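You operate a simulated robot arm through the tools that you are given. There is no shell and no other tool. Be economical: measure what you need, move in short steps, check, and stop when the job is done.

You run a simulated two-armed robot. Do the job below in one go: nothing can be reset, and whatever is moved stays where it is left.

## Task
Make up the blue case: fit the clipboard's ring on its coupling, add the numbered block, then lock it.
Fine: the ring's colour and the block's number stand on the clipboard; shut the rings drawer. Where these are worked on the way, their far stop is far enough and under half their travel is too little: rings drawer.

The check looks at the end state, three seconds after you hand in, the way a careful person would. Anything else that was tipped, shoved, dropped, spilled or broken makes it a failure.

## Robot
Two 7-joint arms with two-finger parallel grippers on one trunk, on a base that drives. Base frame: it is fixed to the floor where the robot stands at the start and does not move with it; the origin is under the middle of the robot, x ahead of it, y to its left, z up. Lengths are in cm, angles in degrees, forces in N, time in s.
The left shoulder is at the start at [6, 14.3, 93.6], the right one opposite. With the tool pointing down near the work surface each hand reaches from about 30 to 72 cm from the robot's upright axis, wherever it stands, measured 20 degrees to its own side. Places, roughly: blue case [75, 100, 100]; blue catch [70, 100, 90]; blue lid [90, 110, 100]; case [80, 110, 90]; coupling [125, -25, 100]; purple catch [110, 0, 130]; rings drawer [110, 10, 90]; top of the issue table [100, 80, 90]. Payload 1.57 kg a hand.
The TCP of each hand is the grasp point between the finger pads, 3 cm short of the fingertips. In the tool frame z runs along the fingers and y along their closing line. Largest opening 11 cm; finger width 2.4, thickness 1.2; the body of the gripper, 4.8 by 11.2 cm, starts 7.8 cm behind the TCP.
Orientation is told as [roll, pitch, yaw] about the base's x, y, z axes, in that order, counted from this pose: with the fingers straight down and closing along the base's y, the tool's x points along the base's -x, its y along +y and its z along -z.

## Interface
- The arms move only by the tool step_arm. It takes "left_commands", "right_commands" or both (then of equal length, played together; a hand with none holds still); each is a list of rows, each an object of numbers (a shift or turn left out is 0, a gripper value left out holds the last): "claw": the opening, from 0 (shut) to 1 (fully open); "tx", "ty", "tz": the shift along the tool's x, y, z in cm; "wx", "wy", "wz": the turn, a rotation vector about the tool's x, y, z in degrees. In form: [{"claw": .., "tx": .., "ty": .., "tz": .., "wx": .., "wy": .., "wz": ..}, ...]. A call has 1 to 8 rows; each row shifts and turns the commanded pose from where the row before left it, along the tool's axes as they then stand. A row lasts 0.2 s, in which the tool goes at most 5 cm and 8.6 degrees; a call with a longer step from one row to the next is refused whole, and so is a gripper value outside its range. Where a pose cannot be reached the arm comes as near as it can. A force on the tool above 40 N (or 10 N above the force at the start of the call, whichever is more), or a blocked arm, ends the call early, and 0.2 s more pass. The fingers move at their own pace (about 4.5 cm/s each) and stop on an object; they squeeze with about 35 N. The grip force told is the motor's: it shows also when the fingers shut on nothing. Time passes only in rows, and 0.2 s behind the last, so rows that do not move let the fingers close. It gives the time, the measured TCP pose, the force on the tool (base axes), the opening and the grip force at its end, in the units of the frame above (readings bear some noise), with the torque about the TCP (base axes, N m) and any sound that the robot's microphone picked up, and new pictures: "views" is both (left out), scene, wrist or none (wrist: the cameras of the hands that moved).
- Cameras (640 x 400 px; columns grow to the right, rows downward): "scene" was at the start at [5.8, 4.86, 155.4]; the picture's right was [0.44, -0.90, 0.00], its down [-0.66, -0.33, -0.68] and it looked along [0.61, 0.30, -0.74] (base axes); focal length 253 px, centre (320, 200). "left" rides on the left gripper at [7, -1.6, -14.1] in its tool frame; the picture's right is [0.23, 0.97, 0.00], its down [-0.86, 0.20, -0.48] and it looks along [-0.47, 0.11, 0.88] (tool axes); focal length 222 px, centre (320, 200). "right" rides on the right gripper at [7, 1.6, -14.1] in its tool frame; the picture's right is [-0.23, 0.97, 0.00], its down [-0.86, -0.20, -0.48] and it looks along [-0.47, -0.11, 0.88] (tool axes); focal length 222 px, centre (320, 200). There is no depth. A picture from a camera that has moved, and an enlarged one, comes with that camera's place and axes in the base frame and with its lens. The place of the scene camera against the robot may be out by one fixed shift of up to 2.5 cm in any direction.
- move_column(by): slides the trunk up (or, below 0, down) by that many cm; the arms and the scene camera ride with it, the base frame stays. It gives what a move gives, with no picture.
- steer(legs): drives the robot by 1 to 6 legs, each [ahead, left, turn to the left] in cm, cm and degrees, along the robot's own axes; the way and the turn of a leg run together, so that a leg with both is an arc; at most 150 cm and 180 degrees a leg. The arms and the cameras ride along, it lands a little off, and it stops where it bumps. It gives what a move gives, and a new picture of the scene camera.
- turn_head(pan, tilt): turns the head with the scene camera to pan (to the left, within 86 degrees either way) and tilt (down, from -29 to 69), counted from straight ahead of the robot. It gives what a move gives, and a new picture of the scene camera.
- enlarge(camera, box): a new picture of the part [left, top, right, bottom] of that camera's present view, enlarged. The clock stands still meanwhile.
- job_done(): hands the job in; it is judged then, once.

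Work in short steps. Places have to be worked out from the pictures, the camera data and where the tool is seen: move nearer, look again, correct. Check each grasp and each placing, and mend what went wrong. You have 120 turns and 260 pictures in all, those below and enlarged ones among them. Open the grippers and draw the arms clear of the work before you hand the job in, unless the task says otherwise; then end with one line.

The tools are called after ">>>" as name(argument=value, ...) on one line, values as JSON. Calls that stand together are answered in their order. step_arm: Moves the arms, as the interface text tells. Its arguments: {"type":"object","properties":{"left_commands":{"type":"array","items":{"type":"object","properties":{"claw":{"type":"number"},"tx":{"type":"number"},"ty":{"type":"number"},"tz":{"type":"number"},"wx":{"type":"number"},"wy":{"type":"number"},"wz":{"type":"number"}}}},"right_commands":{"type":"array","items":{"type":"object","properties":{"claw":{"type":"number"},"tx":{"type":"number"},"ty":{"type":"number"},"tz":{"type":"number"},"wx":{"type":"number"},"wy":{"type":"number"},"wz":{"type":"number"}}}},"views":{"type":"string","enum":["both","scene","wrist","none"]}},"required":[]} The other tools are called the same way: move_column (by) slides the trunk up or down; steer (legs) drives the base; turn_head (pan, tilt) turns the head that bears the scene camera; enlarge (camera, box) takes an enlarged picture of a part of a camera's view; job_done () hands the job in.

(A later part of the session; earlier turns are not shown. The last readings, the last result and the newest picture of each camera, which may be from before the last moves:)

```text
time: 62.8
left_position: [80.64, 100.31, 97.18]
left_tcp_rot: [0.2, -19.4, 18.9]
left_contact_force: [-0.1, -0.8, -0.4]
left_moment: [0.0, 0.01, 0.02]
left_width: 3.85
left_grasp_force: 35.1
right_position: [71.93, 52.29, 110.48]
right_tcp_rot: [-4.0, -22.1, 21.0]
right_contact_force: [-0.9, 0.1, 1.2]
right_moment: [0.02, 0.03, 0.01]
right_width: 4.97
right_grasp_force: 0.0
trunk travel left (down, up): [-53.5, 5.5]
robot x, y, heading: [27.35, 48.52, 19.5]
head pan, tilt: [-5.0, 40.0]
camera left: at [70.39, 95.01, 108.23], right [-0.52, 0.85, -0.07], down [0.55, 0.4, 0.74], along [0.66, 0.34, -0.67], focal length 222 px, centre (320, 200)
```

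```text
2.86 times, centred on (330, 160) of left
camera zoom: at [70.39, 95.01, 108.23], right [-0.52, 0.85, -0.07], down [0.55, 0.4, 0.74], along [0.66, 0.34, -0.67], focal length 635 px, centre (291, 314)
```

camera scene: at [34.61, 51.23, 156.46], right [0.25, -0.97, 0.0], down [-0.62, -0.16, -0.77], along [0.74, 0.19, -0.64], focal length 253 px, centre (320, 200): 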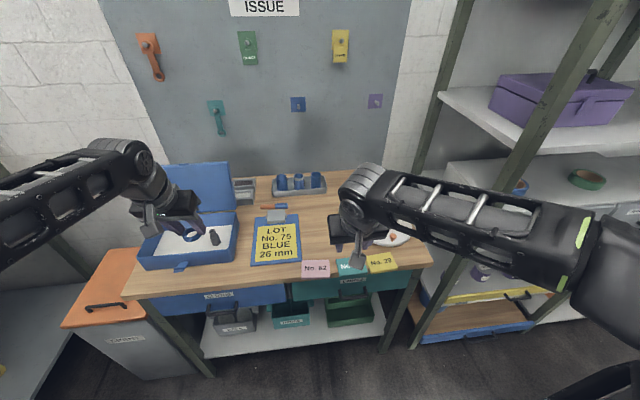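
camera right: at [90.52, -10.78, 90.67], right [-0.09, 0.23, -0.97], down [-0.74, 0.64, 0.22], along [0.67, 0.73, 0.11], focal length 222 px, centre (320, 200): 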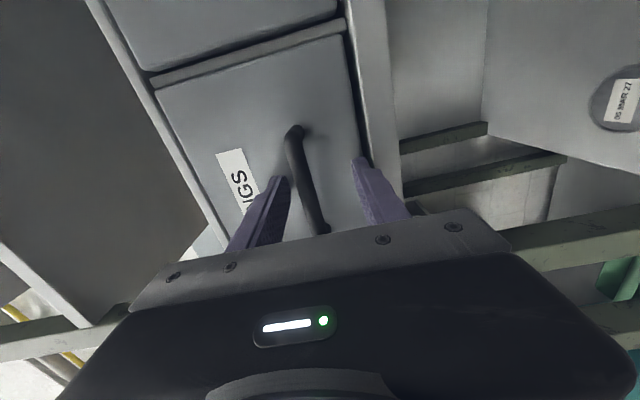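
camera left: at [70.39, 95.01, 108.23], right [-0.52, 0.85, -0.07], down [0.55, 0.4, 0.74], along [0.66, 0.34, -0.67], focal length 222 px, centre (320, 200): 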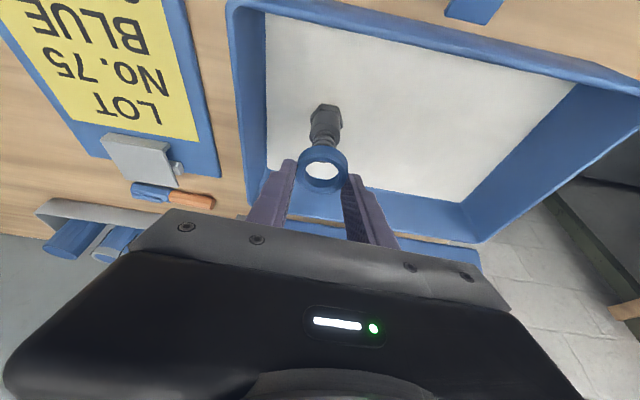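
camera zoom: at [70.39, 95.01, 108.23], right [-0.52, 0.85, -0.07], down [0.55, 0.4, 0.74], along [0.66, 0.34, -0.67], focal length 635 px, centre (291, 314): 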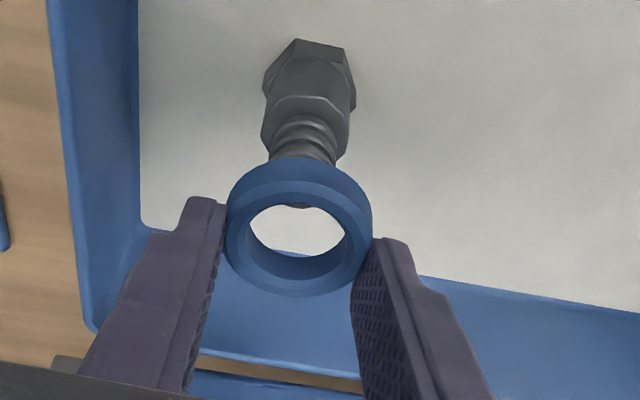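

Looks aligned laterally. I lower in small steps watching the force.

>>> step_arm(left_commands=[{"tz": 0.94, "tx": 0.33}, {"tz": 0.94, "tx": 0.33}, {"tz": 0.94, "tx": 0.33}], views="wrist")

>>> enlarge(camera="left", box=[240, 90, 420, 230])

```text
time: 63.5
left_position: [80.58, 100.33, 94.14]
left_tcp_rot: [0.2, -19.5, 18.8]
left_contact_force: [-0.2, 0.1, -0.6]
left_moment: [0.0, 0.01, 0.0]
left_width: 3.85
left_grasp_force: 34.9
right_position: [71.91, 52.36, 110.35]
right_tcp_rot: [-4.0, -22.1, 20.9]
right_contact_force: [0.5, -0.3, 0.1]
right_moment: [0.02, 0.01, 0.0]
right_width: 4.94
right_grasp_force: 0.0
trunk travel left (down, up): [-53.5, 5.5]
robot x, y, heading: [27.2, 48.48, 19.7]
head pan, tilt: [-5.0, 40.0]
camera left: at [70.45, 94.97, 105.19], right [-0.52, 0.85, -0.07], down [0.55, 0.4, 0.74], along [0.66, 0.34, -0.67], focal length 222 px, centre (320, 200)
```

left: 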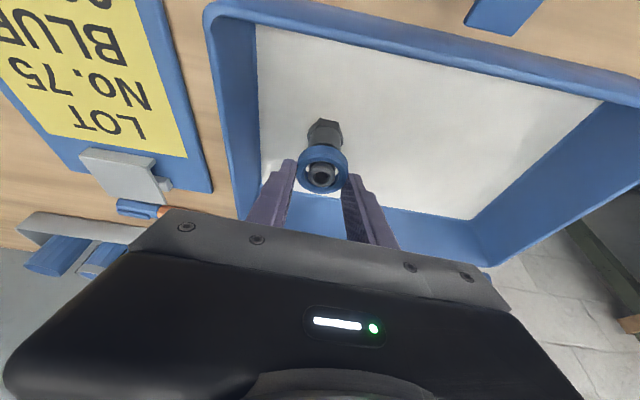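

```text
2.86 times, centred on (330, 160) of left
camera zoom: at [70.45, 94.97, 105.19], right [-0.52, 0.85, -0.07], down [0.55, 0.4, 0.74], along [0.66, 0.34, -0.67], focal length 635 px, centre (291, 314)
```

zoom: 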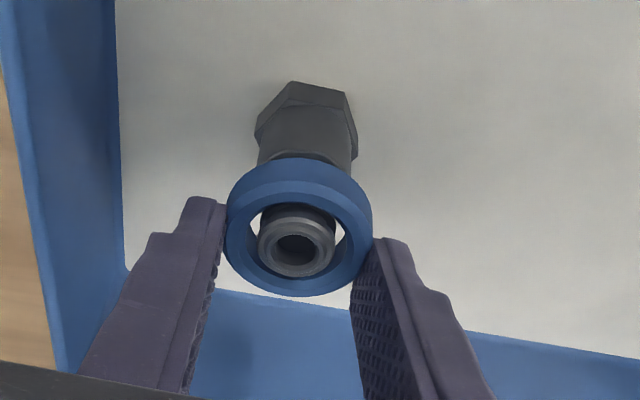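

The ring is over the coupling's stem, no contact force. I keep lowering until it seats.

>>> step_arm(left_commands=[{"tz": 0.75, "tx": 0.27}, {"tz": 0.75, "tx": 0.27}, {"tz": 0.5, "tx": 0.17}], views="wrist")

>>> enlarge(camera="left", box=[240, 90, 420, 230])

```text
time: 64.3
left_position: [81.05, 100.48, 93.47]
left_tcp_rot: [0.1, -20.5, 18.9]
left_contact_force: [-6.2, -2.1, 17.9]
left_moment: [-0.17, 0.38, 0.01]
left_width: 3.85
left_grasp_force: 35.0
right_position: [71.71, 52.21, 110.57]
right_tcp_rot: [-4.0, -22.2, 21.0]
right_contact_force: [0.8, 0.5, 0.8]
right_moment: [-0.04, 0.04, 0.0]
right_width: 4.95
right_grasp_force: 0.1
trunk travel left (down, up): [-53.5, 5.5]
robot x, y, heading: [27.46, 48.99, 19.8]
head pan, tilt: [-5.0, 40.0]
stopped in row 3 (left hand): the force on the tool passed its limit at 44 N (the readings are from after the stop); the commanded pose is now the measured one
camera left: at [70.56, 95.0, 104.28], right [-0.52, 0.85, -0.08], down [0.53, 0.39, 0.75], along [0.67, 0.35, -0.66], focal length 222 px, centre (320, 200)
```

left: 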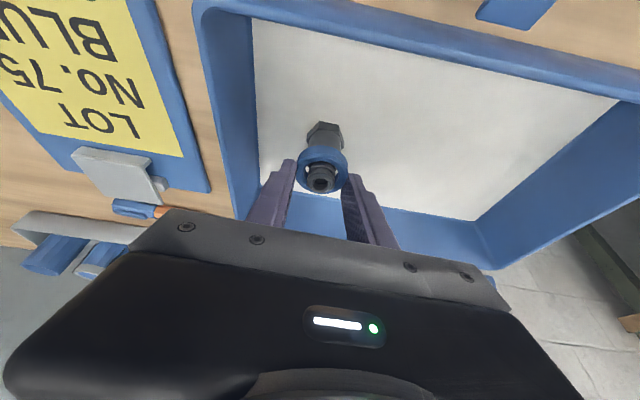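

```text
2.86 times, centred on (330, 160) of left
camera zoom: at [70.56, 95.0, 104.28], right [-0.52, 0.85, -0.08], down [0.53, 0.39, 0.75], along [0.67, 0.35, -0.66], focal length 635 px, centre (291, 314)
```

zoom: 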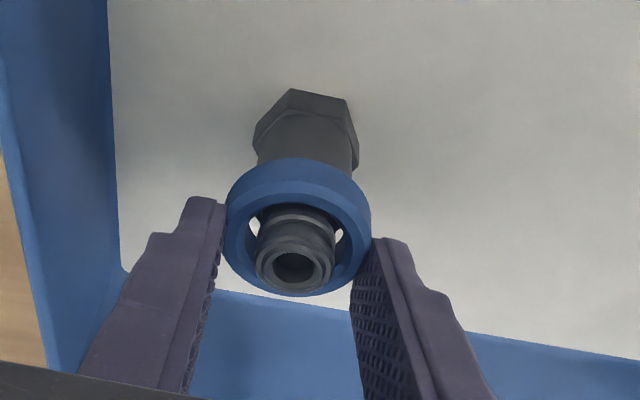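

Contact came at 44 N with a backward side force; the ring seems slightly too far forward. I raise a bit, shift back 0.35 cm, and press again.

>>> step_arm(left_commands=[{"tz": -0.3, "tx": 0.25, "wy": 1}, {"tz": 0.1, "tx": 0.1}, {"tz": 0.4, "tx": 0.15}, {"tz": 0.4, "tx": 0.15}], views="wrist")

>>> enlarge(camera="left", box=[240, 90, 420, 230])

```text
time: 65.2
left_position: [81.0, 100.41, 93.52]
left_tcp_rot: [0.2, -20.3, 18.9]
left_contact_force: [-4.1, -2.7, 11.2]
left_moment: [-0.18, 0.15, -0.03]
left_width: 3.83
left_grasp_force: 35.4
right_position: [71.78, 52.28, 110.44]
right_tcp_rot: [-3.9, -22.2, 21.0]
right_contact_force: [0.0, 0.2, -0.3]
right_moment: [-0.02, -0.01, 0.0]
right_width: 4.98
right_grasp_force: 0.1
trunk travel left (down, up): [-53.5, 5.5]
robot x, y, heading: [27.2, 48.98, 19.8]
head pan, tilt: [-5.0, 40.0]
stopped in row 4 (left hand): the force on the tool passed its limit at 42 N (the readings are from after the stop); the commanded pose is now the measured one
camera left: at [70.55, 95.0, 104.29], right [-0.52, 0.85, -0.08], down [0.54, 0.39, 0.75], along [0.67, 0.35, -0.66], focal length 222 px, centre (320, 200)
```

left: 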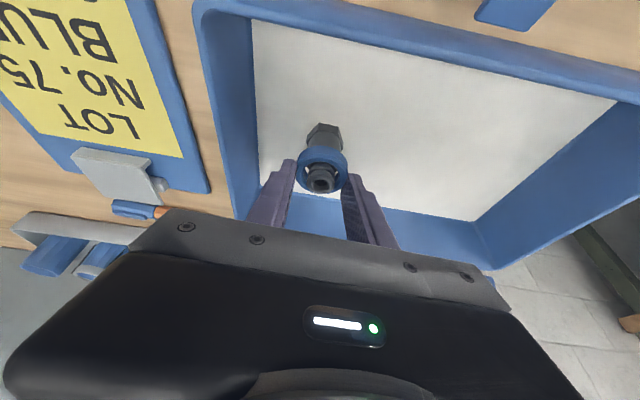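

```text
2.86 times, centred on (330, 160) of left
camera zoom: at [70.55, 95.0, 104.29], right [-0.52, 0.85, -0.08], down [0.54, 0.39, 0.75], along [0.67, 0.35, -0.66], focal length 635 px, centre (291, 314)
```

zoom: 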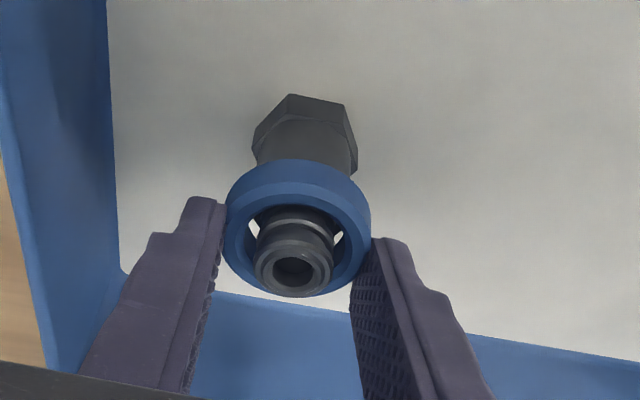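

The ring sits against the wider body under the stem, same height twice: it looks seated. I release and rise to inspect.

>>> step_arm(left_commands=[{"tz": -0.1}, {"claw": 0.5}, {"claw": 0.5}, {"claw": 0.5}, {"tz": -3.8, "tx": -1.3}, {"tz": -3.8, "tx": -1.3}], views="wrist")

>>> enlarge(camera="left", box=[250, 60, 410, 190])

>>> enlarge(camera="scene", box=[130, 180, 270, 280])

```text
time: 66.6
left_position: [80.67, 100.14, 101.28]
left_tcp_rot: [0.3, -20.1, 18.9]
left_contact_force: [0.2, -0.5, 0.1]
left_moment: [0.02, -0.02, 0.0]
left_width: 5.49
left_grasp_force: 0.0
right_position: [71.85, 52.32, 110.41]
right_tcp_rot: [-4.0, -22.1, 20.9]
right_contact_force: [0.2, -0.9, 0.0]
right_moment: [0.0, 0.02, 0.01]
right_width: 4.97
right_grasp_force: 0.1
trunk travel left (down, up): [-53.5, 5.5]
robot x, y, heading: [27.31, 48.87, 19.8]
head pan, tilt: [-5.0, 40.0]
camera left: at [70.37, 94.86, 112.12], right [-0.52, 0.85, -0.08], down [0.54, 0.39, 0.74], along [0.66, 0.35, -0.66], focal length 222 px, centre (320, 200)
```

left: 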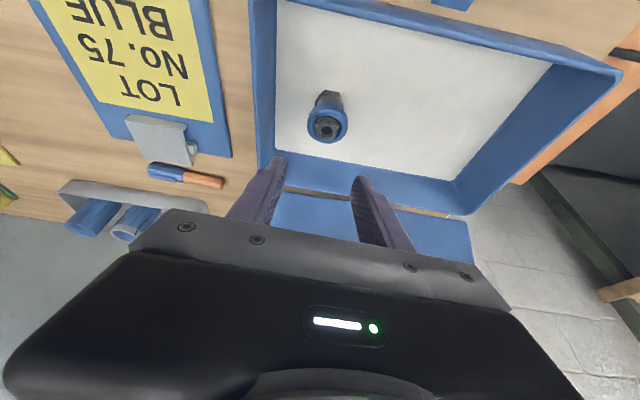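

```text
3.08 times, centred on (330, 125) of left
camera zoom: at [70.37, 94.86, 112.12], right [-0.52, 0.85, -0.08], down [0.54, 0.39, 0.74], along [0.66, 0.35, -0.66], focal length 684 px, centre (289, 431)
```

zoom: 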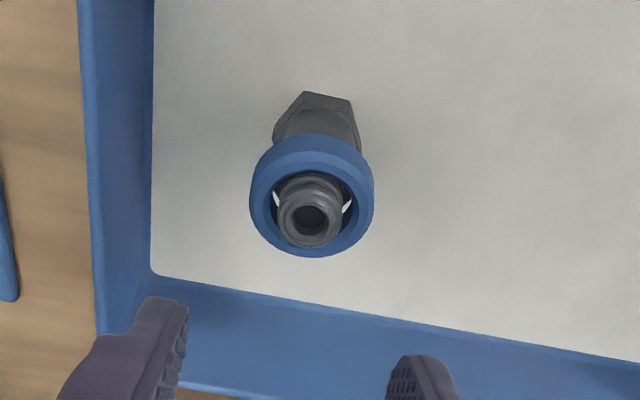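

```text
4.00 times, centred on (200, 230) of scene
camera zoom: at [34.41, 51.15, 156.46], right [0.25, -0.97, 0.0], down [-0.62, -0.16, -0.77], along [0.74, 0.19, -0.64], focal length 1013 px, centre (800, 80)
```

zoom: 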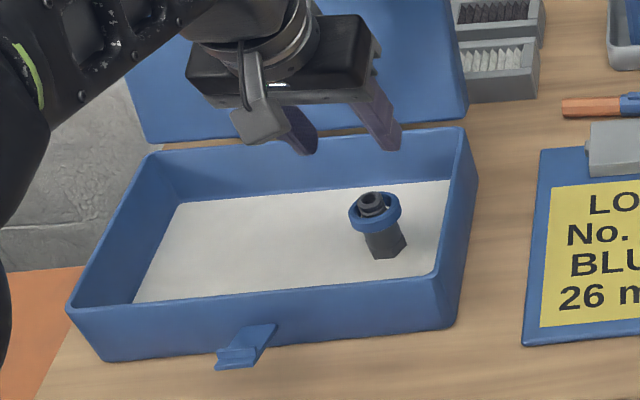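

The ring sits level around the coupling. I zoom in tightly to check there's no gap to the hex shoulder.

>>> enlarge(camera="scene", box=[205, 218, 245, 250])

>>> step_arm(left_commands=[{"tx": 3, "tz": -2}, {"tx": 4, "tz": -2}, {"tx": 4, "wy": -6}, {"tx": 4, "wy": -8}, {"wy": -8}], views="wrist")

>>> enlarge(camera="left", box=[250, 40, 410, 190])

```text
12.50 times, centred on (225, 234) of scene
camera zoom: at [34.41, 51.15, 156.46], right [0.25, -0.97, 0.0], down [-0.62, -0.16, -0.77], along [0.74, 0.19, -0.64], focal length 3167 px, centre (1508, -225)
```

zoom: 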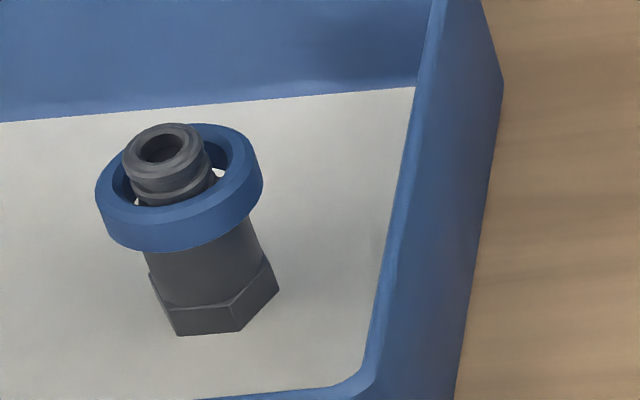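

```text
time: 67.8
left_position: [66.02, 95.36, 99.53]
left_tcp_rot: [0.1, -42.3, 18.8]
left_contact_force: [-0.1, 0.2, -0.2]
left_moment: [0.02, 0.03, 0.0]
left_width: 5.5
left_grasp_force: 0.1
right_position: [71.81, 52.37, 110.45]
right_tcp_rot: [-4.0, -22.1, 21.1]
right_contact_force: [0.3, -0.4, -0.1]
right_moment: [-0.02, 0.02, 0.0]
right_width: 4.94
right_grasp_force: 0.0
trunk travel left (down, up): [-53.5, 5.5]
robot x, y, heading: [26.98, 48.77, 19.6]
head pan, tilt: [-5.0, 40.0]
camera left: at [52.66, 88.94, 105.39], right [-0.48, 0.87, -0.15], down [0.23, 0.29, 0.93], along [0.85, 0.41, -0.34], focal length 222 px, centre (320, 200)
```

left: 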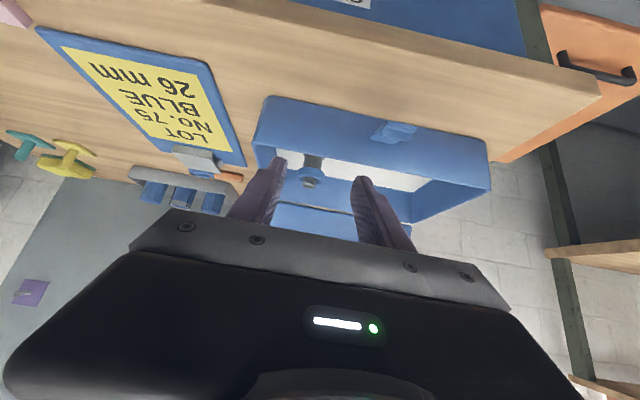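

```text
2.67 times, centred on (330, 115) of left
camera zoom: at [52.66, 88.94, 105.39], right [-0.48, 0.87, -0.15], down [0.23, 0.29, 0.93], along [0.85, 0.41, -0.34], focal length 592 px, centre (293, 427)
```

zoom: 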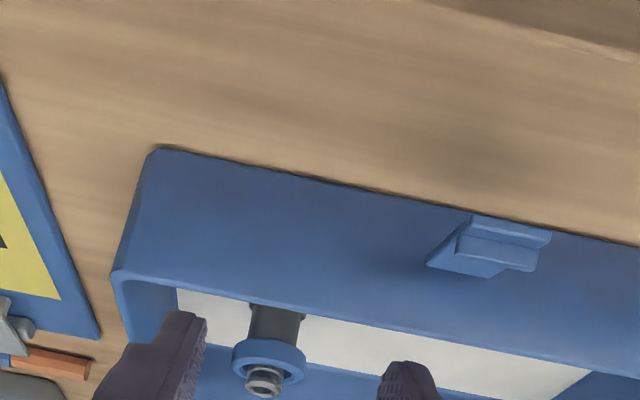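

Enlargement is crisp, so I zoom tightly from the present low viewpoint on the ring and coupling.

>>> enlarge(camera="left", box=[292, 148, 336, 192])

```text
9.09 times, centred on (314, 170) of left
camera zoom: at [52.66, 88.94, 105.39], right [-0.48, 0.87, -0.15], down [0.23, 0.29, 0.93], along [0.85, 0.41, -0.34], focal length 2019 px, centre (374, 473)
```

zoom: 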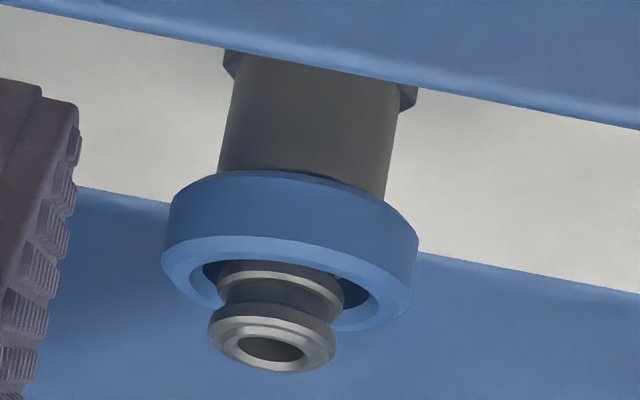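

The ring rests flush on the coupling's body, concentric. Next the No. 75 block: I level the left hand, raise it and turn it 90° to grip the block front-to-back.

>>> step_arm(left_commands=[{"tx": -3, "tz": -2}, {"wy": 8.5, "tz": -3}, {"wy": 8.5, "tz": -3}, {"wy": 8.5, "tz": -3}, {"wy": 8.5}, {"wy": 8.3}, {"wz": 8.5}, {"wz": 8.5}], views="none")

>>> steer(legs=[[-12, 0, 0], [0, -34, 0]])

>>> step_arm(left_commands=[{"wz": 8.5}, {"wz": 8.5}, {"wz": 8.5}, {"wz": 8.5}, {"wz": 8.5}, {"wz": 8.5}, {"wz": 8.5}, {"wz": 8.5}], views="both")

```text
time: 69.6
left_position: [62.63, 93.91, 110.49]
left_tcp_rot: [0.1, 0.3, 1.9]
left_contact_force: [0.0, 0.4, 0.7]
left_moment: [0.0, 0.01, -0.01]
left_width: 5.51
left_grasp_force: 0.1
right_position: [71.89, 52.34, 110.48]
right_tcp_rot: [-4.0, -22.1, 21.0]
right_contact_force: [0.0, -0.1, 0.6]
right_moment: [-0.02, 0.01, 0.02]
right_width: 4.93
right_grasp_force: 0.0
trunk travel left (down, up): [-53.5, 5.5]
robot x, y, heading: [27.4, 48.66, 19.8]
head pan, tilt: [-5.0, 40.0]
```

```text
time: 72.7
left_position: [62.27, 58.46, 110.48]
left_tcp_rot: [0.2, 0.3, 2.4]
left_contact_force: [0.5, 0.0, -0.6]
left_moment: [0.03, 0.01, 0.0]
left_width: 5.48
left_grasp_force: 0.1
right_position: [71.95, 16.9, 110.49]
right_tcp_rot: [-3.9, -22.1, 21.5]
right_contact_force: [-0.2, -1.7, -0.1]
right_moment: [0.04, 0.03, 0.01]
right_width: 4.95
right_grasp_force: 0.0
trunk travel left (down, up): [-53.5, 5.5]
robot x, y, heading: [27.31, 12.81, 20.3]
head pan, tilt: [-5.0, 40.0]
camera scene: at [34.5, 15.39, 156.47], right [0.26, -0.97, 0.0], down [-0.62, -0.17, -0.77], along [0.74, 0.2, -0.64], focal length 253 px, centre (320, 200)
```

scene: 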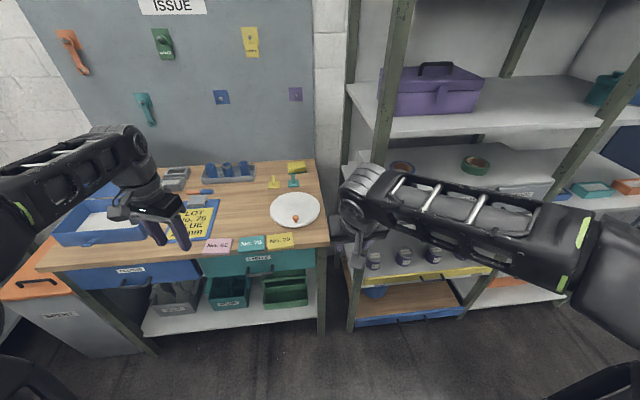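

```text
time: 74.5
left_position: [62.11, 58.6, 110.36]
left_tcp_rot: [-0.2, 0.2, -65.6]
left_contact_force: [-0.2, 0.7, 0.0]
left_moment: [-0.02, 0.02, -0.01]
left_width: 5.5
left_grasp_force: 0.0
right_position: [71.94, 16.94, 110.51]
right_tcp_rot: [-4.0, -22.1, 21.6]
right_contact_force: [0.3, -0.2, 0.7]
right_moment: [0.0, 0.0, 0.01]
right_width: 4.98
right_grasp_force: 0.1
trunk travel left (down, up): [-53.5, 5.5]
robot x, y, heading: [27.44, 13.28, 20.2]
head pan, tilt: [-5.0, 40.0]
camera scene: at [34.46, 15.5, 156.47], right [0.26, -0.97, 0.0], down [-0.62, -0.17, -0.77], along [0.74, 0.2, -0.64], focal length 253 px, centre (320, 200)
camera left: at [57.79, 64.15, 124.59], right [0.79, 0.61, 0.0], down [0.54, -0.7, 0.48], along [0.29, -0.38, -0.88], focal length 222 px, centre (320, 200)
```

scene: 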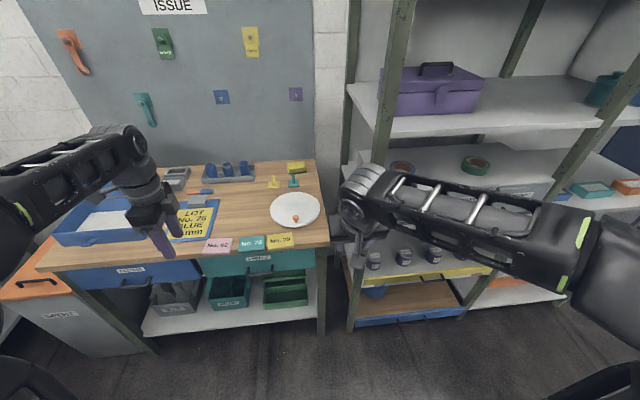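
left: 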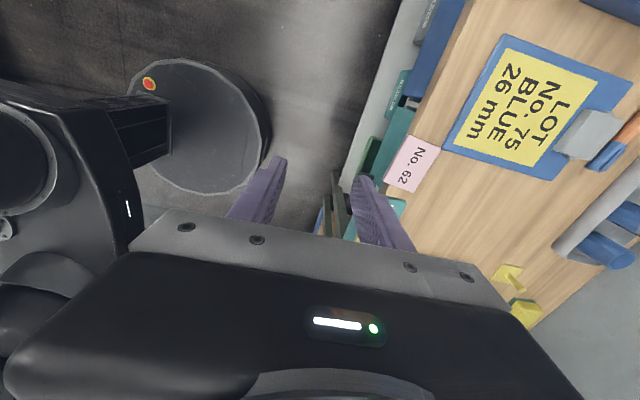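

Yaw turns freely. I drive so that the hand comes near the No. 75 block, camera on its left looking at it.

>>> steer(legs=[[14, -8, 0]])

>>> step_arm(left_commands=[{"wz": 4.5, "claw": 1}, {}, {}], views="wrist")

```text
time: 75.9
left_position: [77.92, 56.18, 110.33]
left_tcp_rot: [-0.2, 0.1, -65.4]
left_contact_force: [-0.3, -0.1, -0.1]
left_moment: [0.02, 0.07, -0.02]
left_width: 5.49
left_grasp_force: 0.0
right_position: [87.64, 14.63, 110.49]
right_tcp_rot: [-4.0, -22.0, 21.6]
right_contact_force: [0.2, 0.1, -0.1]
right_moment: [0.01, 0.04, -0.01]
right_width: 4.95
right_grasp_force: 0.2
trunk travel left (down, up): [-53.5, 5.5]
robot x, y, heading: [43.22, 10.49, 20.2]
head pan, tilt: [-5.0, 40.0]
camera scene: at [50.39, 12.97, 156.46], right [0.26, -0.96, 0.0], down [-0.62, -0.17, -0.77], along [0.74, 0.2, -0.64], focal length 253 px, centre (320, 200)
```

scene: 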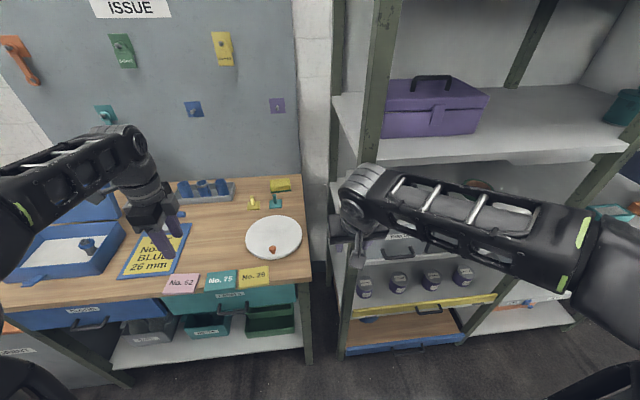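

```text
time: 76.7
left_position: [77.89, 56.2, 110.41]
left_tcp_rot: [-0.2, 0.3, -70.0]
left_contact_force: [0.1, -0.9, 0.5]
left_moment: [0.03, -0.05, 0.04]
left_width: 10.98
left_grasp_force: 0.0
right_position: [87.62, 14.57, 110.48]
right_tcp_rot: [-4.0, -22.2, 21.7]
right_contact_force: [0.1, 0.6, -0.6]
right_moment: [0.0, -0.01, 0.0]
right_width: 5.0
right_grasp_force: 0.0
trunk travel left (down, up): [-53.5, 5.5]
robot x, y, heading: [43.64, 10.19, 20.2]
head pan, tilt: [-5.0, 40.0]
camera left: at [73.91, 62.02, 124.57], right [0.84, 0.55, 0.0], down [0.48, -0.74, 0.48], along [0.26, -0.4, -0.88], focal length 222 px, centre (320, 200)
```

left: 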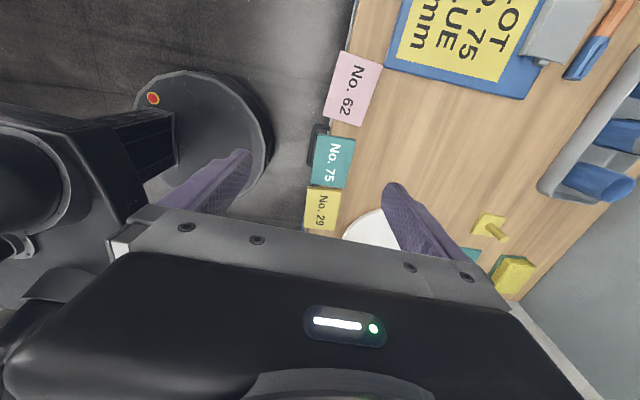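

Block at about (83.2, 52.5). I move over it and down to z ≈ 96.

>>> step_arm(left_commands=[{"ty": 2, "tx": -2.7}, {"ty": 1.8, "tx": -2.6}, {"tz": 4.8}, {"tz": 4.8}, {"tz": 4.8}], views="wrist")

```text
time: 77.9
left_position: [83.22, 52.43, 96.12]
left_tcp_rot: [-0.1, 0.1, -70.0]
left_contact_force: [0.8, 1.1, -0.5]
left_moment: [0.0, -0.01, 0.01]
left_width: 10.99
left_grasp_force: 0.0
right_position: [87.7, 14.67, 110.47]
right_tcp_rot: [-4.0, -22.1, 21.6]
right_contact_force: [1.0, 0.6, 0.0]
right_moment: [0.0, 0.0, 0.0]
right_width: 4.94
right_grasp_force: 0.1
trunk travel left (down, up): [-53.5, 5.5]
robot x, y, heading: [43.28, 10.53, 20.5]
head pan, tilt: [-5.0, 40.0]
camera left: at [79.25, 58.31, 110.32], right [0.84, 0.55, 0.0], down [0.48, -0.73, 0.48], along [0.26, -0.4, -0.88], focal length 222 px, centre (320, 200)
```

left: 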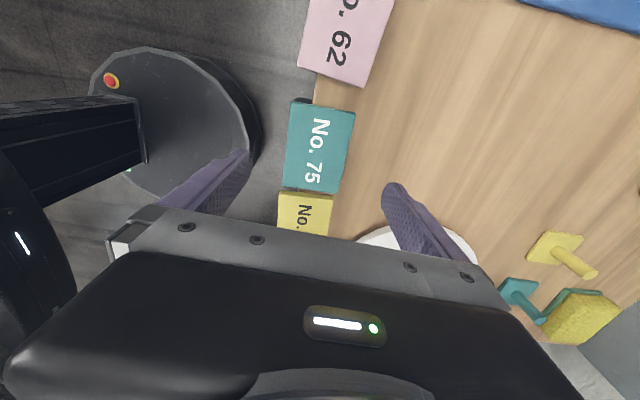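

Well aligned. Small correction and descend around the block.

>>> step_arm(left_commands=[{"tx": 0.4, "ty": -0.2}, {"tz": 3}, {"tz": 3}, {"tz": 1.5}], views="wrist")

```text
time: 78.9
left_position: [82.78, 52.72, 88.94]
left_tcp_rot: [0.5, 0.2, -69.9]
left_contact_force: [-4.2, 1.5, 32.3]
left_moment: [0.41, -1.64, 0.0]
left_width: 10.8
left_grasp_force: 0.0
right_position: [87.33, 14.3, 110.65]
right_tcp_rot: [-4.1, -22.3, 21.6]
right_contact_force: [0.4, -0.7, 0.3]
right_moment: [-0.01, -0.03, 0.0]
right_width: 4.98
right_grasp_force: 0.1
trunk travel left (down, up): [-53.5, 5.5]
robot x, y, heading: [43.12, 10.7, 20.2]
head pan, tilt: [-5.0, 40.0]
camera left: at [78.65, 58.62, 103.11], right [0.84, 0.55, 0.01], down [0.48, -0.74, 0.48], along [0.27, -0.39, -0.88], focal length 222 px, centre (320, 200)
```

left: 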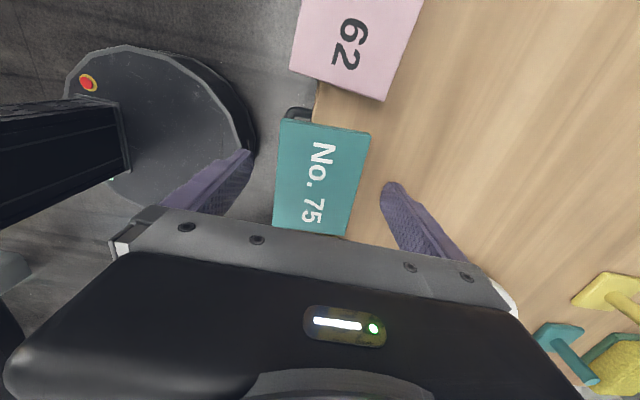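

The rear fingertip touches the table (z ≈ 86). I lift 0.4 and close on the block.

>>> step_arm(left_commands=[{"tz": -0.5, "tx": 0.4, "ty": -0.3}, {"claw": 0.5}, {"claw": 0.4}, {"claw": 0.2}, {"claw": 0.2}, {}], views="wrist")

```text
time: 80.3
left_position: [82.38, 53.1, 88.96]
left_tcp_rot: [-0.1, 0.2, -69.8]
left_contact_force: [9.7, 4.9, 21.5]
left_moment: [0.22, -1.09, 0.22]
left_width: 6.51
left_grasp_force: 23.7
right_position: [87.67, 14.4, 110.41]
right_tcp_rot: [-4.0, -22.2, 21.7]
right_contact_force: [0.5, -0.2, 0.1]
right_moment: [0.0, 0.0, 0.03]
right_width: 4.95
right_grasp_force: 0.1
trunk travel left (down, up): [-53.5, 5.5]
robot x, y, heading: [43.21, 10.31, 20.1]
head pan, tilt: [-5.0, 40.0]
camera left: at [78.35, 58.92, 103.19], right [0.84, 0.55, 0.0], down [0.48, -0.74, 0.47], along [0.26, -0.4, -0.88], focal length 222 px, centre (320, 200)
```

left: 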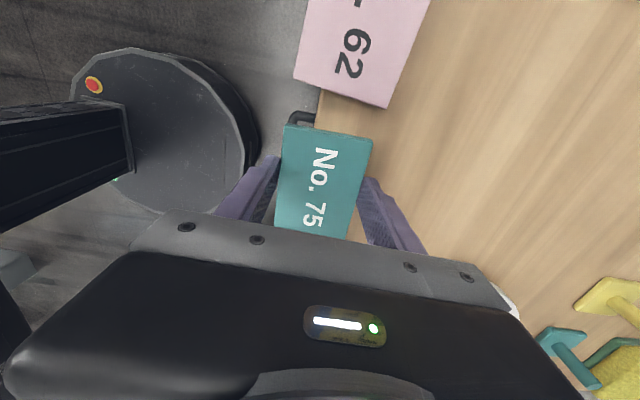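

Gripped at 6.5 cm. I lift.

>>> step_arm(left_commands=[{"tz": -1}, {"tz": -2}, {"tz": -4}, {"tz": -4.5}, {"tz": -4.5}, {"tz": -4.5}], views="wrist")

```text
time: 81.7
left_position: [82.28, 53.03, 109.46]
left_tcp_rot: [-0.2, 0.3, -69.9]
left_contact_force: [0.3, 0.7, 0.1]
left_moment: [0.04, -0.03, 0.01]
left_width: 6.48
left_grasp_force: 35.2
right_position: [87.61, 14.47, 110.53]
right_tcp_rot: [-4.0, -22.1, 21.6]
right_contact_force: [-0.8, -0.2, 0.3]
right_moment: [-0.02, -0.01, 0.01]
right_width: 4.94
right_grasp_force: 0.1
trunk travel left (down, up): [-53.5, 5.5]
robot x, y, heading: [43.21, 10.2, 20.3]
head pan, tilt: [-5.0, 40.0]
camera left: at [78.32, 58.87, 123.64], right [0.84, 0.55, 0.0], down [0.48, -0.74, 0.47], along [0.26, -0.4, -0.88], focal length 222 px, centre (320, 200)
```

left: 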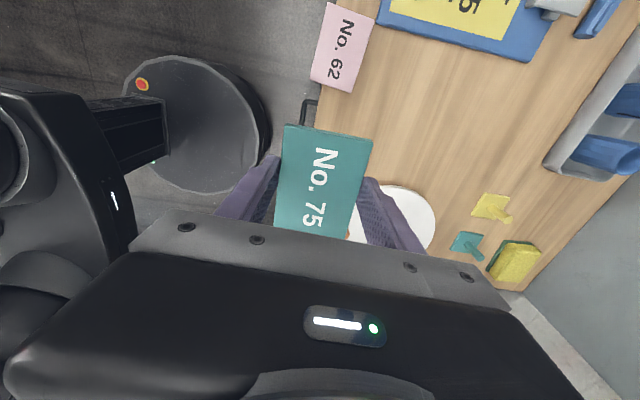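

Block held. I drive left so the hand comes before the case's free left part.

>>> steer(legs=[[0, 57, 0]])

>>> step_arm(left_commands=[{}], views="wrist")

```text
time: 84.9
left_position: [62.31, 106.72, 109.36]
left_tcp_rot: [-0.2, 0.2, -69.9]
left_contact_force: [0.5, 0.0, -0.7]
left_moment: [-0.01, -0.02, -0.01]
left_width: 6.44
left_grasp_force: 35.2
right_position: [67.78, 68.13, 110.44]
right_tcp_rot: [-4.0, -22.1, 21.7]
right_contact_force: [0.5, 0.5, -0.5]
right_moment: [-0.01, 0.0, -0.05]
right_width: 4.97
right_grasp_force: 0.0
trunk travel left (down, up): [-53.5, 5.5]
robot x, y, heading: [23.11, 64.26, 20.4]
head pan, tilt: [-5.0, 40.0]
camera scene: at [30.36, 66.59, 156.47], right [0.27, -0.96, 0.0], down [-0.62, -0.17, -0.77], along [0.74, 0.2, -0.64], focal length 253 px, centre (320, 200)
```

scene: 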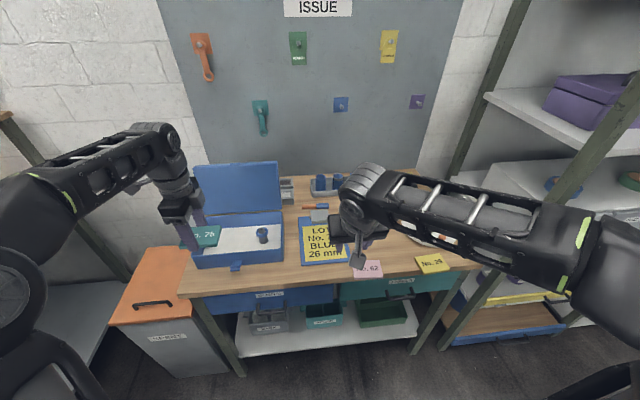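

```text
time: 85.3
left_position: [62.34, 106.74, 109.31]
left_tcp_rot: [-0.2, 0.2, -69.8]
left_contact_force: [0.6, 0.1, -0.8]
left_moment: [0.03, 0.0, 0.04]
left_width: 6.4
left_grasp_force: 35.0
right_position: [67.74, 68.17, 110.52]
right_tcp_rot: [-3.9, -22.2, 21.7]
right_contact_force: [-0.1, -0.4, -0.3]
right_moment: [-0.02, 0.0, 0.03]
right_width: 4.97
right_grasp_force: 0.0
trunk travel left (down, up): [-53.5, 5.5]
robot x, y, heading: [23.18, 64.06, 20.4]
head pan, tilt: [-5.0, 40.0]
camera left: at [58.39, 112.52, 123.56], right [0.84, 0.55, 0.0], down [0.48, -0.73, 0.48], along [0.26, -0.4, -0.88], focal length 222 px, centre (320, 200)
```

left: 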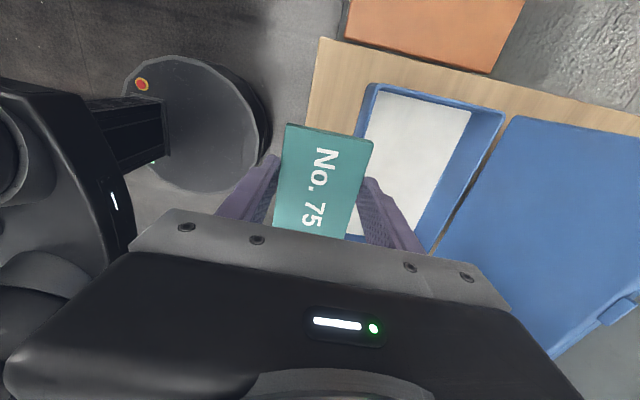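

I drive 7 cm ahead, then reach the last 8 cm with the arm over the case.

>>> steer(legs=[[7, 0, 0]])

>>> step_arm(left_commands=[{"ty": 4, "tx": -0.7}, {"ty": 4, "tx": -0.7}, {"tz": 4}], views="wrist")

```text
time: 86.3
left_position: [69.01, 109.04, 109.33]
left_tcp_rot: [-0.4, 0.3, -69.8]
left_contact_force: [0.1, -0.1, -1.3]
left_moment: [0.0, 0.01, -0.05]
left_width: 6.41
left_grasp_force: 35.2
right_position: [74.33, 70.59, 110.35]
right_tcp_rot: [-4.0, -22.1, 21.6]
right_contact_force: [-0.7, -0.1, -0.4]
right_moment: [0.01, 0.03, -0.03]
right_width: 4.94
right_grasp_force: 0.0
trunk travel left (down, up): [-53.5, 5.5]
robot x, y, heading: [29.77, 66.64, 20.4]
head pan, tilt: [-5.0, 40.0]
camera scene: at [37.04, 68.99, 156.46], right [0.27, -0.96, 0.0], down [-0.62, -0.17, -0.77], along [0.74, 0.2, -0.64], focal length 253 px, centre (320, 200)
```

scene: 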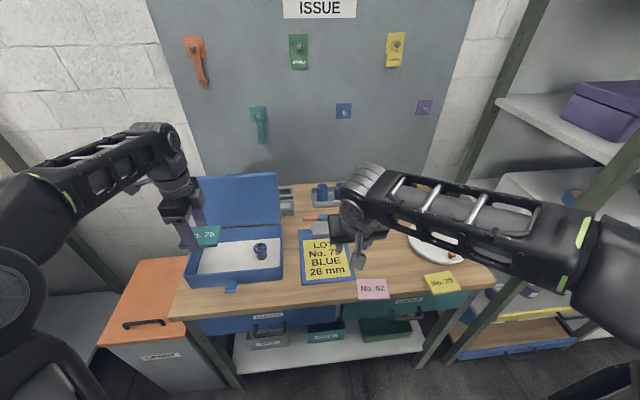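

```text
time: 87.1
left_position: [72.06, 109.53, 105.4]
left_tcp_rot: [-0.2, 0.3, -69.9]
left_contact_force: [-0.2, 0.1, -0.4]
left_moment: [-0.01, 0.05, -0.02]
left_width: 6.42
left_grasp_force: 35.0
left hand out of reach, approached as far as the arm can: row 1, 2
right_position: [74.39, 70.59, 110.42]
right_tcp_rot: [-3.9, -22.2, 21.6]
right_contact_force: [-0.3, -0.4, -0.9]
right_moment: [0.0, 0.0, 0.01]
right_width: 4.97
right_grasp_force: 0.0
trunk travel left (down, up): [-53.5, 5.5]
robot x, y, heading: [29.6, 66.3, 20.7]
head pan, tilt: [-5.0, 40.0]
camera left: at [67.99, 115.42, 119.59], right [0.84, 0.55, 0.0], down [0.48, -0.73, 0.47], along [0.26, -0.4, -0.88], focal length 222 px, centre (320, 200)
```

left: 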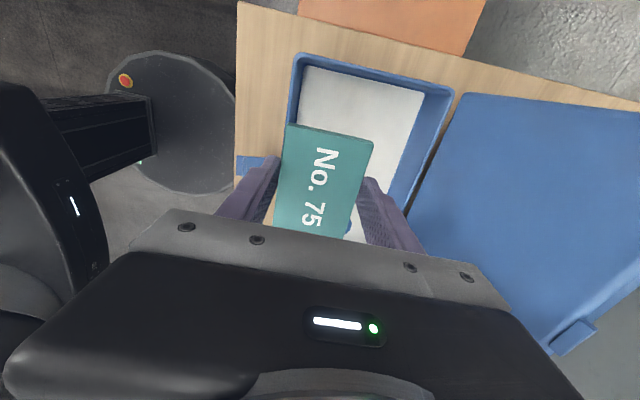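

The arm is near its reach at this height; I drive 5 cm more.

>>> steer(legs=[[4.8, -0.8, 0]])

>>> step_arm(left_commands=[{"tz": 4}, {"tz": 3}], views="wrist")

```text
time: 88.0
left_position: [76.81, 110.37, 105.39]
left_tcp_rot: [-0.3, 0.2, -69.7]
left_contact_force: [-0.5, 0.3, -0.8]
left_moment: [0.02, 0.02, 0.01]
left_width: 6.41
left_grasp_force: 35.0
right_position: [79.04, 71.49, 110.25]
right_tcp_rot: [-4.0, -22.0, 21.6]
right_contact_force: [1.4, 0.1, 1.0]
right_moment: [-0.02, 0.01, -0.01]
right_width: 4.96
right_grasp_force: 0.1
trunk travel left (down, up): [-53.5, 5.5]
robot x, y, heading: [34.18, 67.24, 20.3]
head pan, tilt: [-5.0, 40.0]
camera scene: at [41.81, 69.87, 156.45], right [0.27, -0.96, 0.0], down [-0.62, -0.17, -0.76], along [0.74, 0.2, -0.64], focal length 253 px, centre (320, 200)
```

scene: 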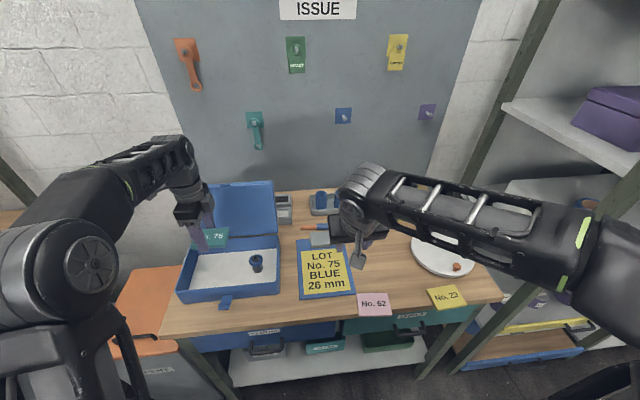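

```text
time: 88.7
left_position: [76.43, 110.46, 98.55]
left_tcp_rot: [-0.1, 0.3, -69.8]
left_contact_force: [-0.1, 0.5, -1.2]
left_moment: [0.0, 0.0, 0.01]
left_width: 6.4
left_grasp_force: 34.6
right_position: [78.96, 71.48, 110.45]
right_tcp_rot: [-4.0, -22.1, 21.6]
right_contact_force: [0.2, 0.5, 0.0]
right_moment: [-0.01, 0.01, -0.02]
right_width: 4.95
right_grasp_force: 0.0
trunk travel left (down, up): [-53.5, 5.5]
robot x, y, heading: [34.51, 67.46, 20.3]
head pan, tilt: [-5.0, 40.0]
camera left: at [72.49, 116.37, 112.74], right [0.84, 0.55, 0.0], down [0.48, -0.73, 0.48], along [0.26, -0.4, -0.88], focal length 222 px, centre (320, 200)
```

left: 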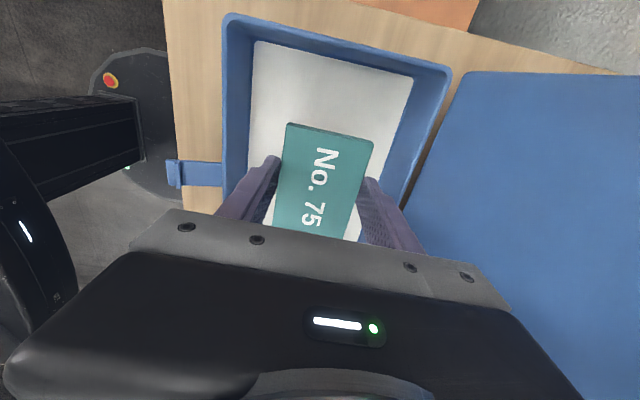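

Block is over the free floor area, inside the walls. I lower it to the floor.

>>> step_arm(left_commands=[{"tz": 3}, {"tz": 3}, {"tz": 1.5}, {"tz": 0.7}, {"tz": 0.5}, {"tz": 0.5}], views="wrist")

```text
time: 90.0
left_position: [76.45, 110.54, 89.6]
left_tcp_rot: [0.2, 0.3, -69.9]
left_contact_force: [-4.2, 0.0, 26.5]
left_moment: [0.14, 0.31, 0.11]
left_width: 6.41
left_grasp_force: 35.3
right_position: [78.62, 71.34, 110.61]
right_tcp_rot: [-4.1, -22.3, 21.7]
right_contact_force: [0.5, -0.2, -0.3]
right_moment: [0.04, -0.01, 0.02]
right_width: 4.96
right_grasp_force: 0.0
trunk travel left (down, up): [-53.5, 5.5]
robot x, y, heading: [34.46, 67.38, 20.3]
head pan, tilt: [-5.0, 40.0]
camera left: at [72.35, 116.32, 103.82], right [0.84, 0.55, 0.0], down [0.48, -0.74, 0.48], along [0.26, -0.4, -0.88], focal length 222 px, centre (320, 200)
```

left: 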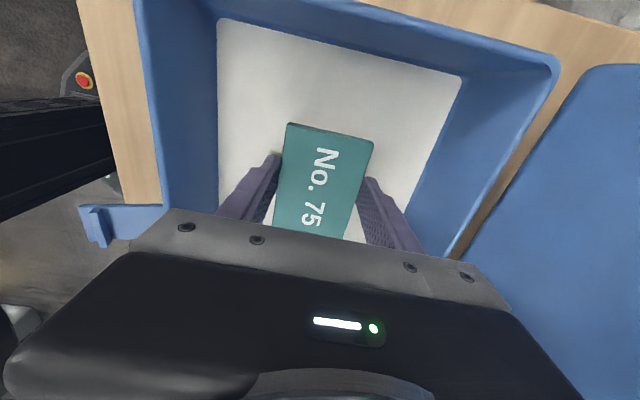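

The block is down on the floor (26 N). I open and rise.

>>> step_arm(left_commands=[{"tz": -0.2, "claw": 0.72}, {"claw": 0.72}, {"claw": 0.72}, {"tz": -3}, {"tz": -4}, {"tz": -4}, {"tz": -4}], views="both")

>>> enlarge(camera="scene", box=[150, 165, 310, 315])

```text
time: 91.7
left_position: [76.68, 110.57, 104.46]
left_tcp_rot: [-0.1, 0.3, -69.7]
left_contact_force: [-0.2, 0.4, 0.9]
left_moment: [0.0, 0.01, -0.01]
left_width: 7.91
left_grasp_force: 0.0
right_position: [78.95, 71.34, 110.6]
right_tcp_rot: [-4.1, -22.1, 21.6]
right_contact_force: [-0.4, -0.2, -0.3]
right_moment: [0.0, -0.01, -0.02]
right_width: 4.96
right_grasp_force: 0.0
trunk travel left (down, up): [-53.5, 5.5]
robot x, y, heading: [34.48, 67.1, 20.4]
head pan, tilt: [-5.0, 40.0]
camera scene: at [41.53, 69.8, 156.46], right [0.27, -0.96, 0.0], down [-0.62, -0.17, -0.77], along [0.74, 0.2, -0.64], focal length 253 px, centre (320, 200)
camera left: at [72.69, 116.45, 118.66], right [0.84, 0.55, 0.0], down [0.48, -0.73, 0.47], along [0.26, -0.4, -0.88], focal length 222 px, centre (320, 200)
```

scene: 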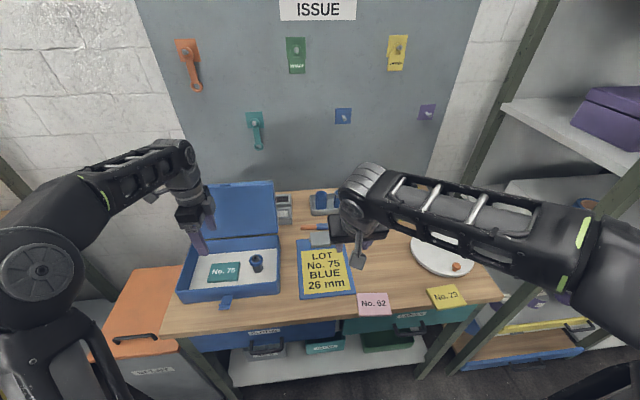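
left: 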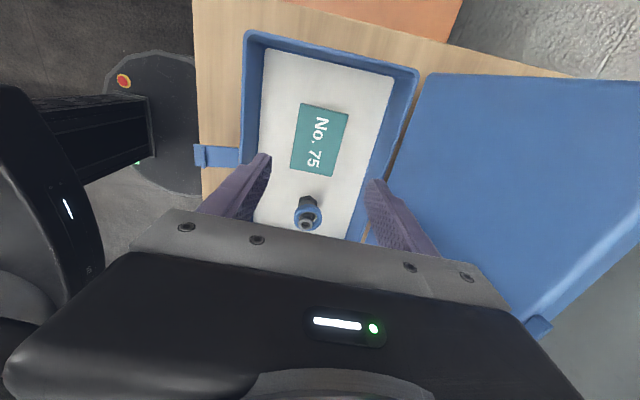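

```text
2.67 times, centred on (230, 240) of scene
camera zoom: at [41.53, 69.8, 156.46], right [0.27, -0.96, 0.0], down [-0.62, -0.17, -0.77], along [0.74, 0.2, -0.64], focal length 676 px, centre (560, 93)
```

zoom: 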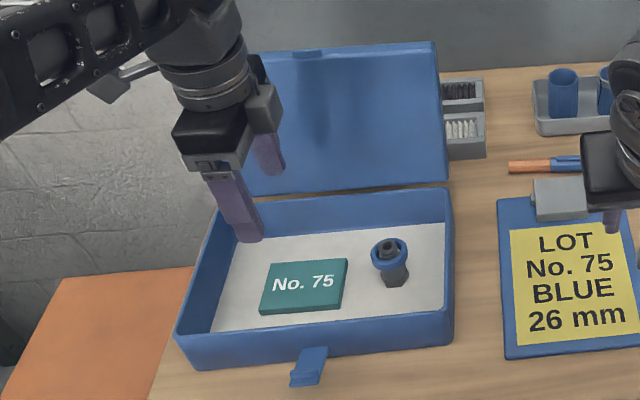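

Block and ring are in place. Now the lid: its top edge is at about u≈125, z≈110 (leaning back). I open wide and tilt the left hand forward 42° to straddle that edge.

>>> step_arm(left_commands=[{"wx": -8.5, "claw": 1}, {"wx": -8.5, "tz": -2}, {"wx": -8.5, "tz": -2}, {"wx": -8.5, "tz": -2}, {"wx": -8.5, "tz": -2}], views="both")

```text
time: 92.8
left_position: [73.93, 109.34, 111.91]
left_tcp_rot: [42.4, 0.2, -69.8]
left_contact_force: [-0.4, 0.0, 0.4]
left_moment: [0.02, 0.0, 0.01]
left_width: 10.99
left_grasp_force: 0.0
right_position: [78.83, 71.28, 110.59]
right_tcp_rot: [-3.9, -22.2, 21.7]
right_contact_force: [-0.5, -0.7, 0.1]
right_moment: [0.05, -0.01, -0.04]
right_width: 4.96
right_grasp_force: 0.0
trunk travel left (down, up): [-53.5, 5.5]
robot x, y, heading: [34.45, 67.35, 20.3]
head pan, tilt: [-5.0, 40.0]
camera scene: at [41.44, 69.77, 156.47], right [0.27, -0.96, 0.0], down [-0.62, -0.17, -0.77], along [0.74, 0.2, -0.64], focal length 253 px, centre (320, 200)
camera left: at [61.35, 112.12, 121.27], right [0.6, 0.46, 0.66], down [0.13, -0.86, 0.48], along [0.79, -0.2, -0.58], focal length 222 px, centre (320, 200)
```

scene: 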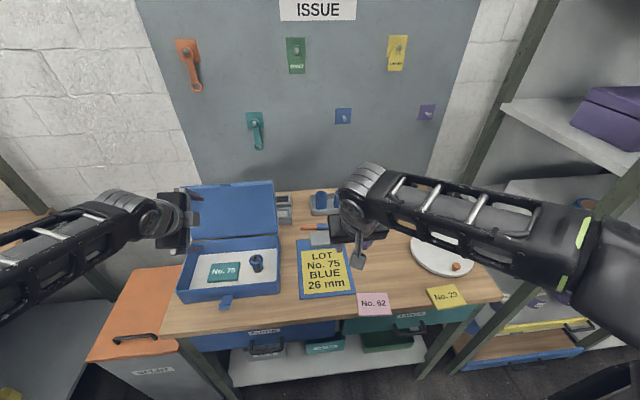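
left: 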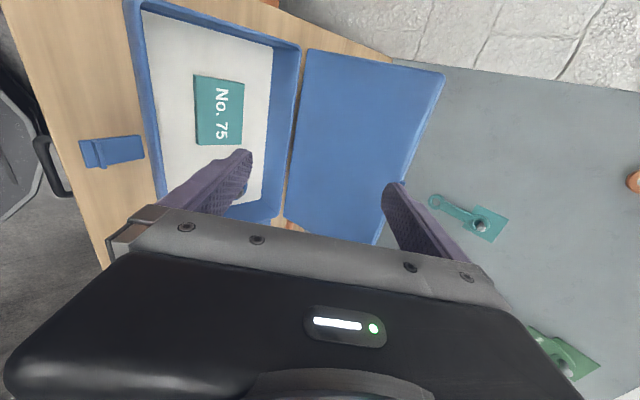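

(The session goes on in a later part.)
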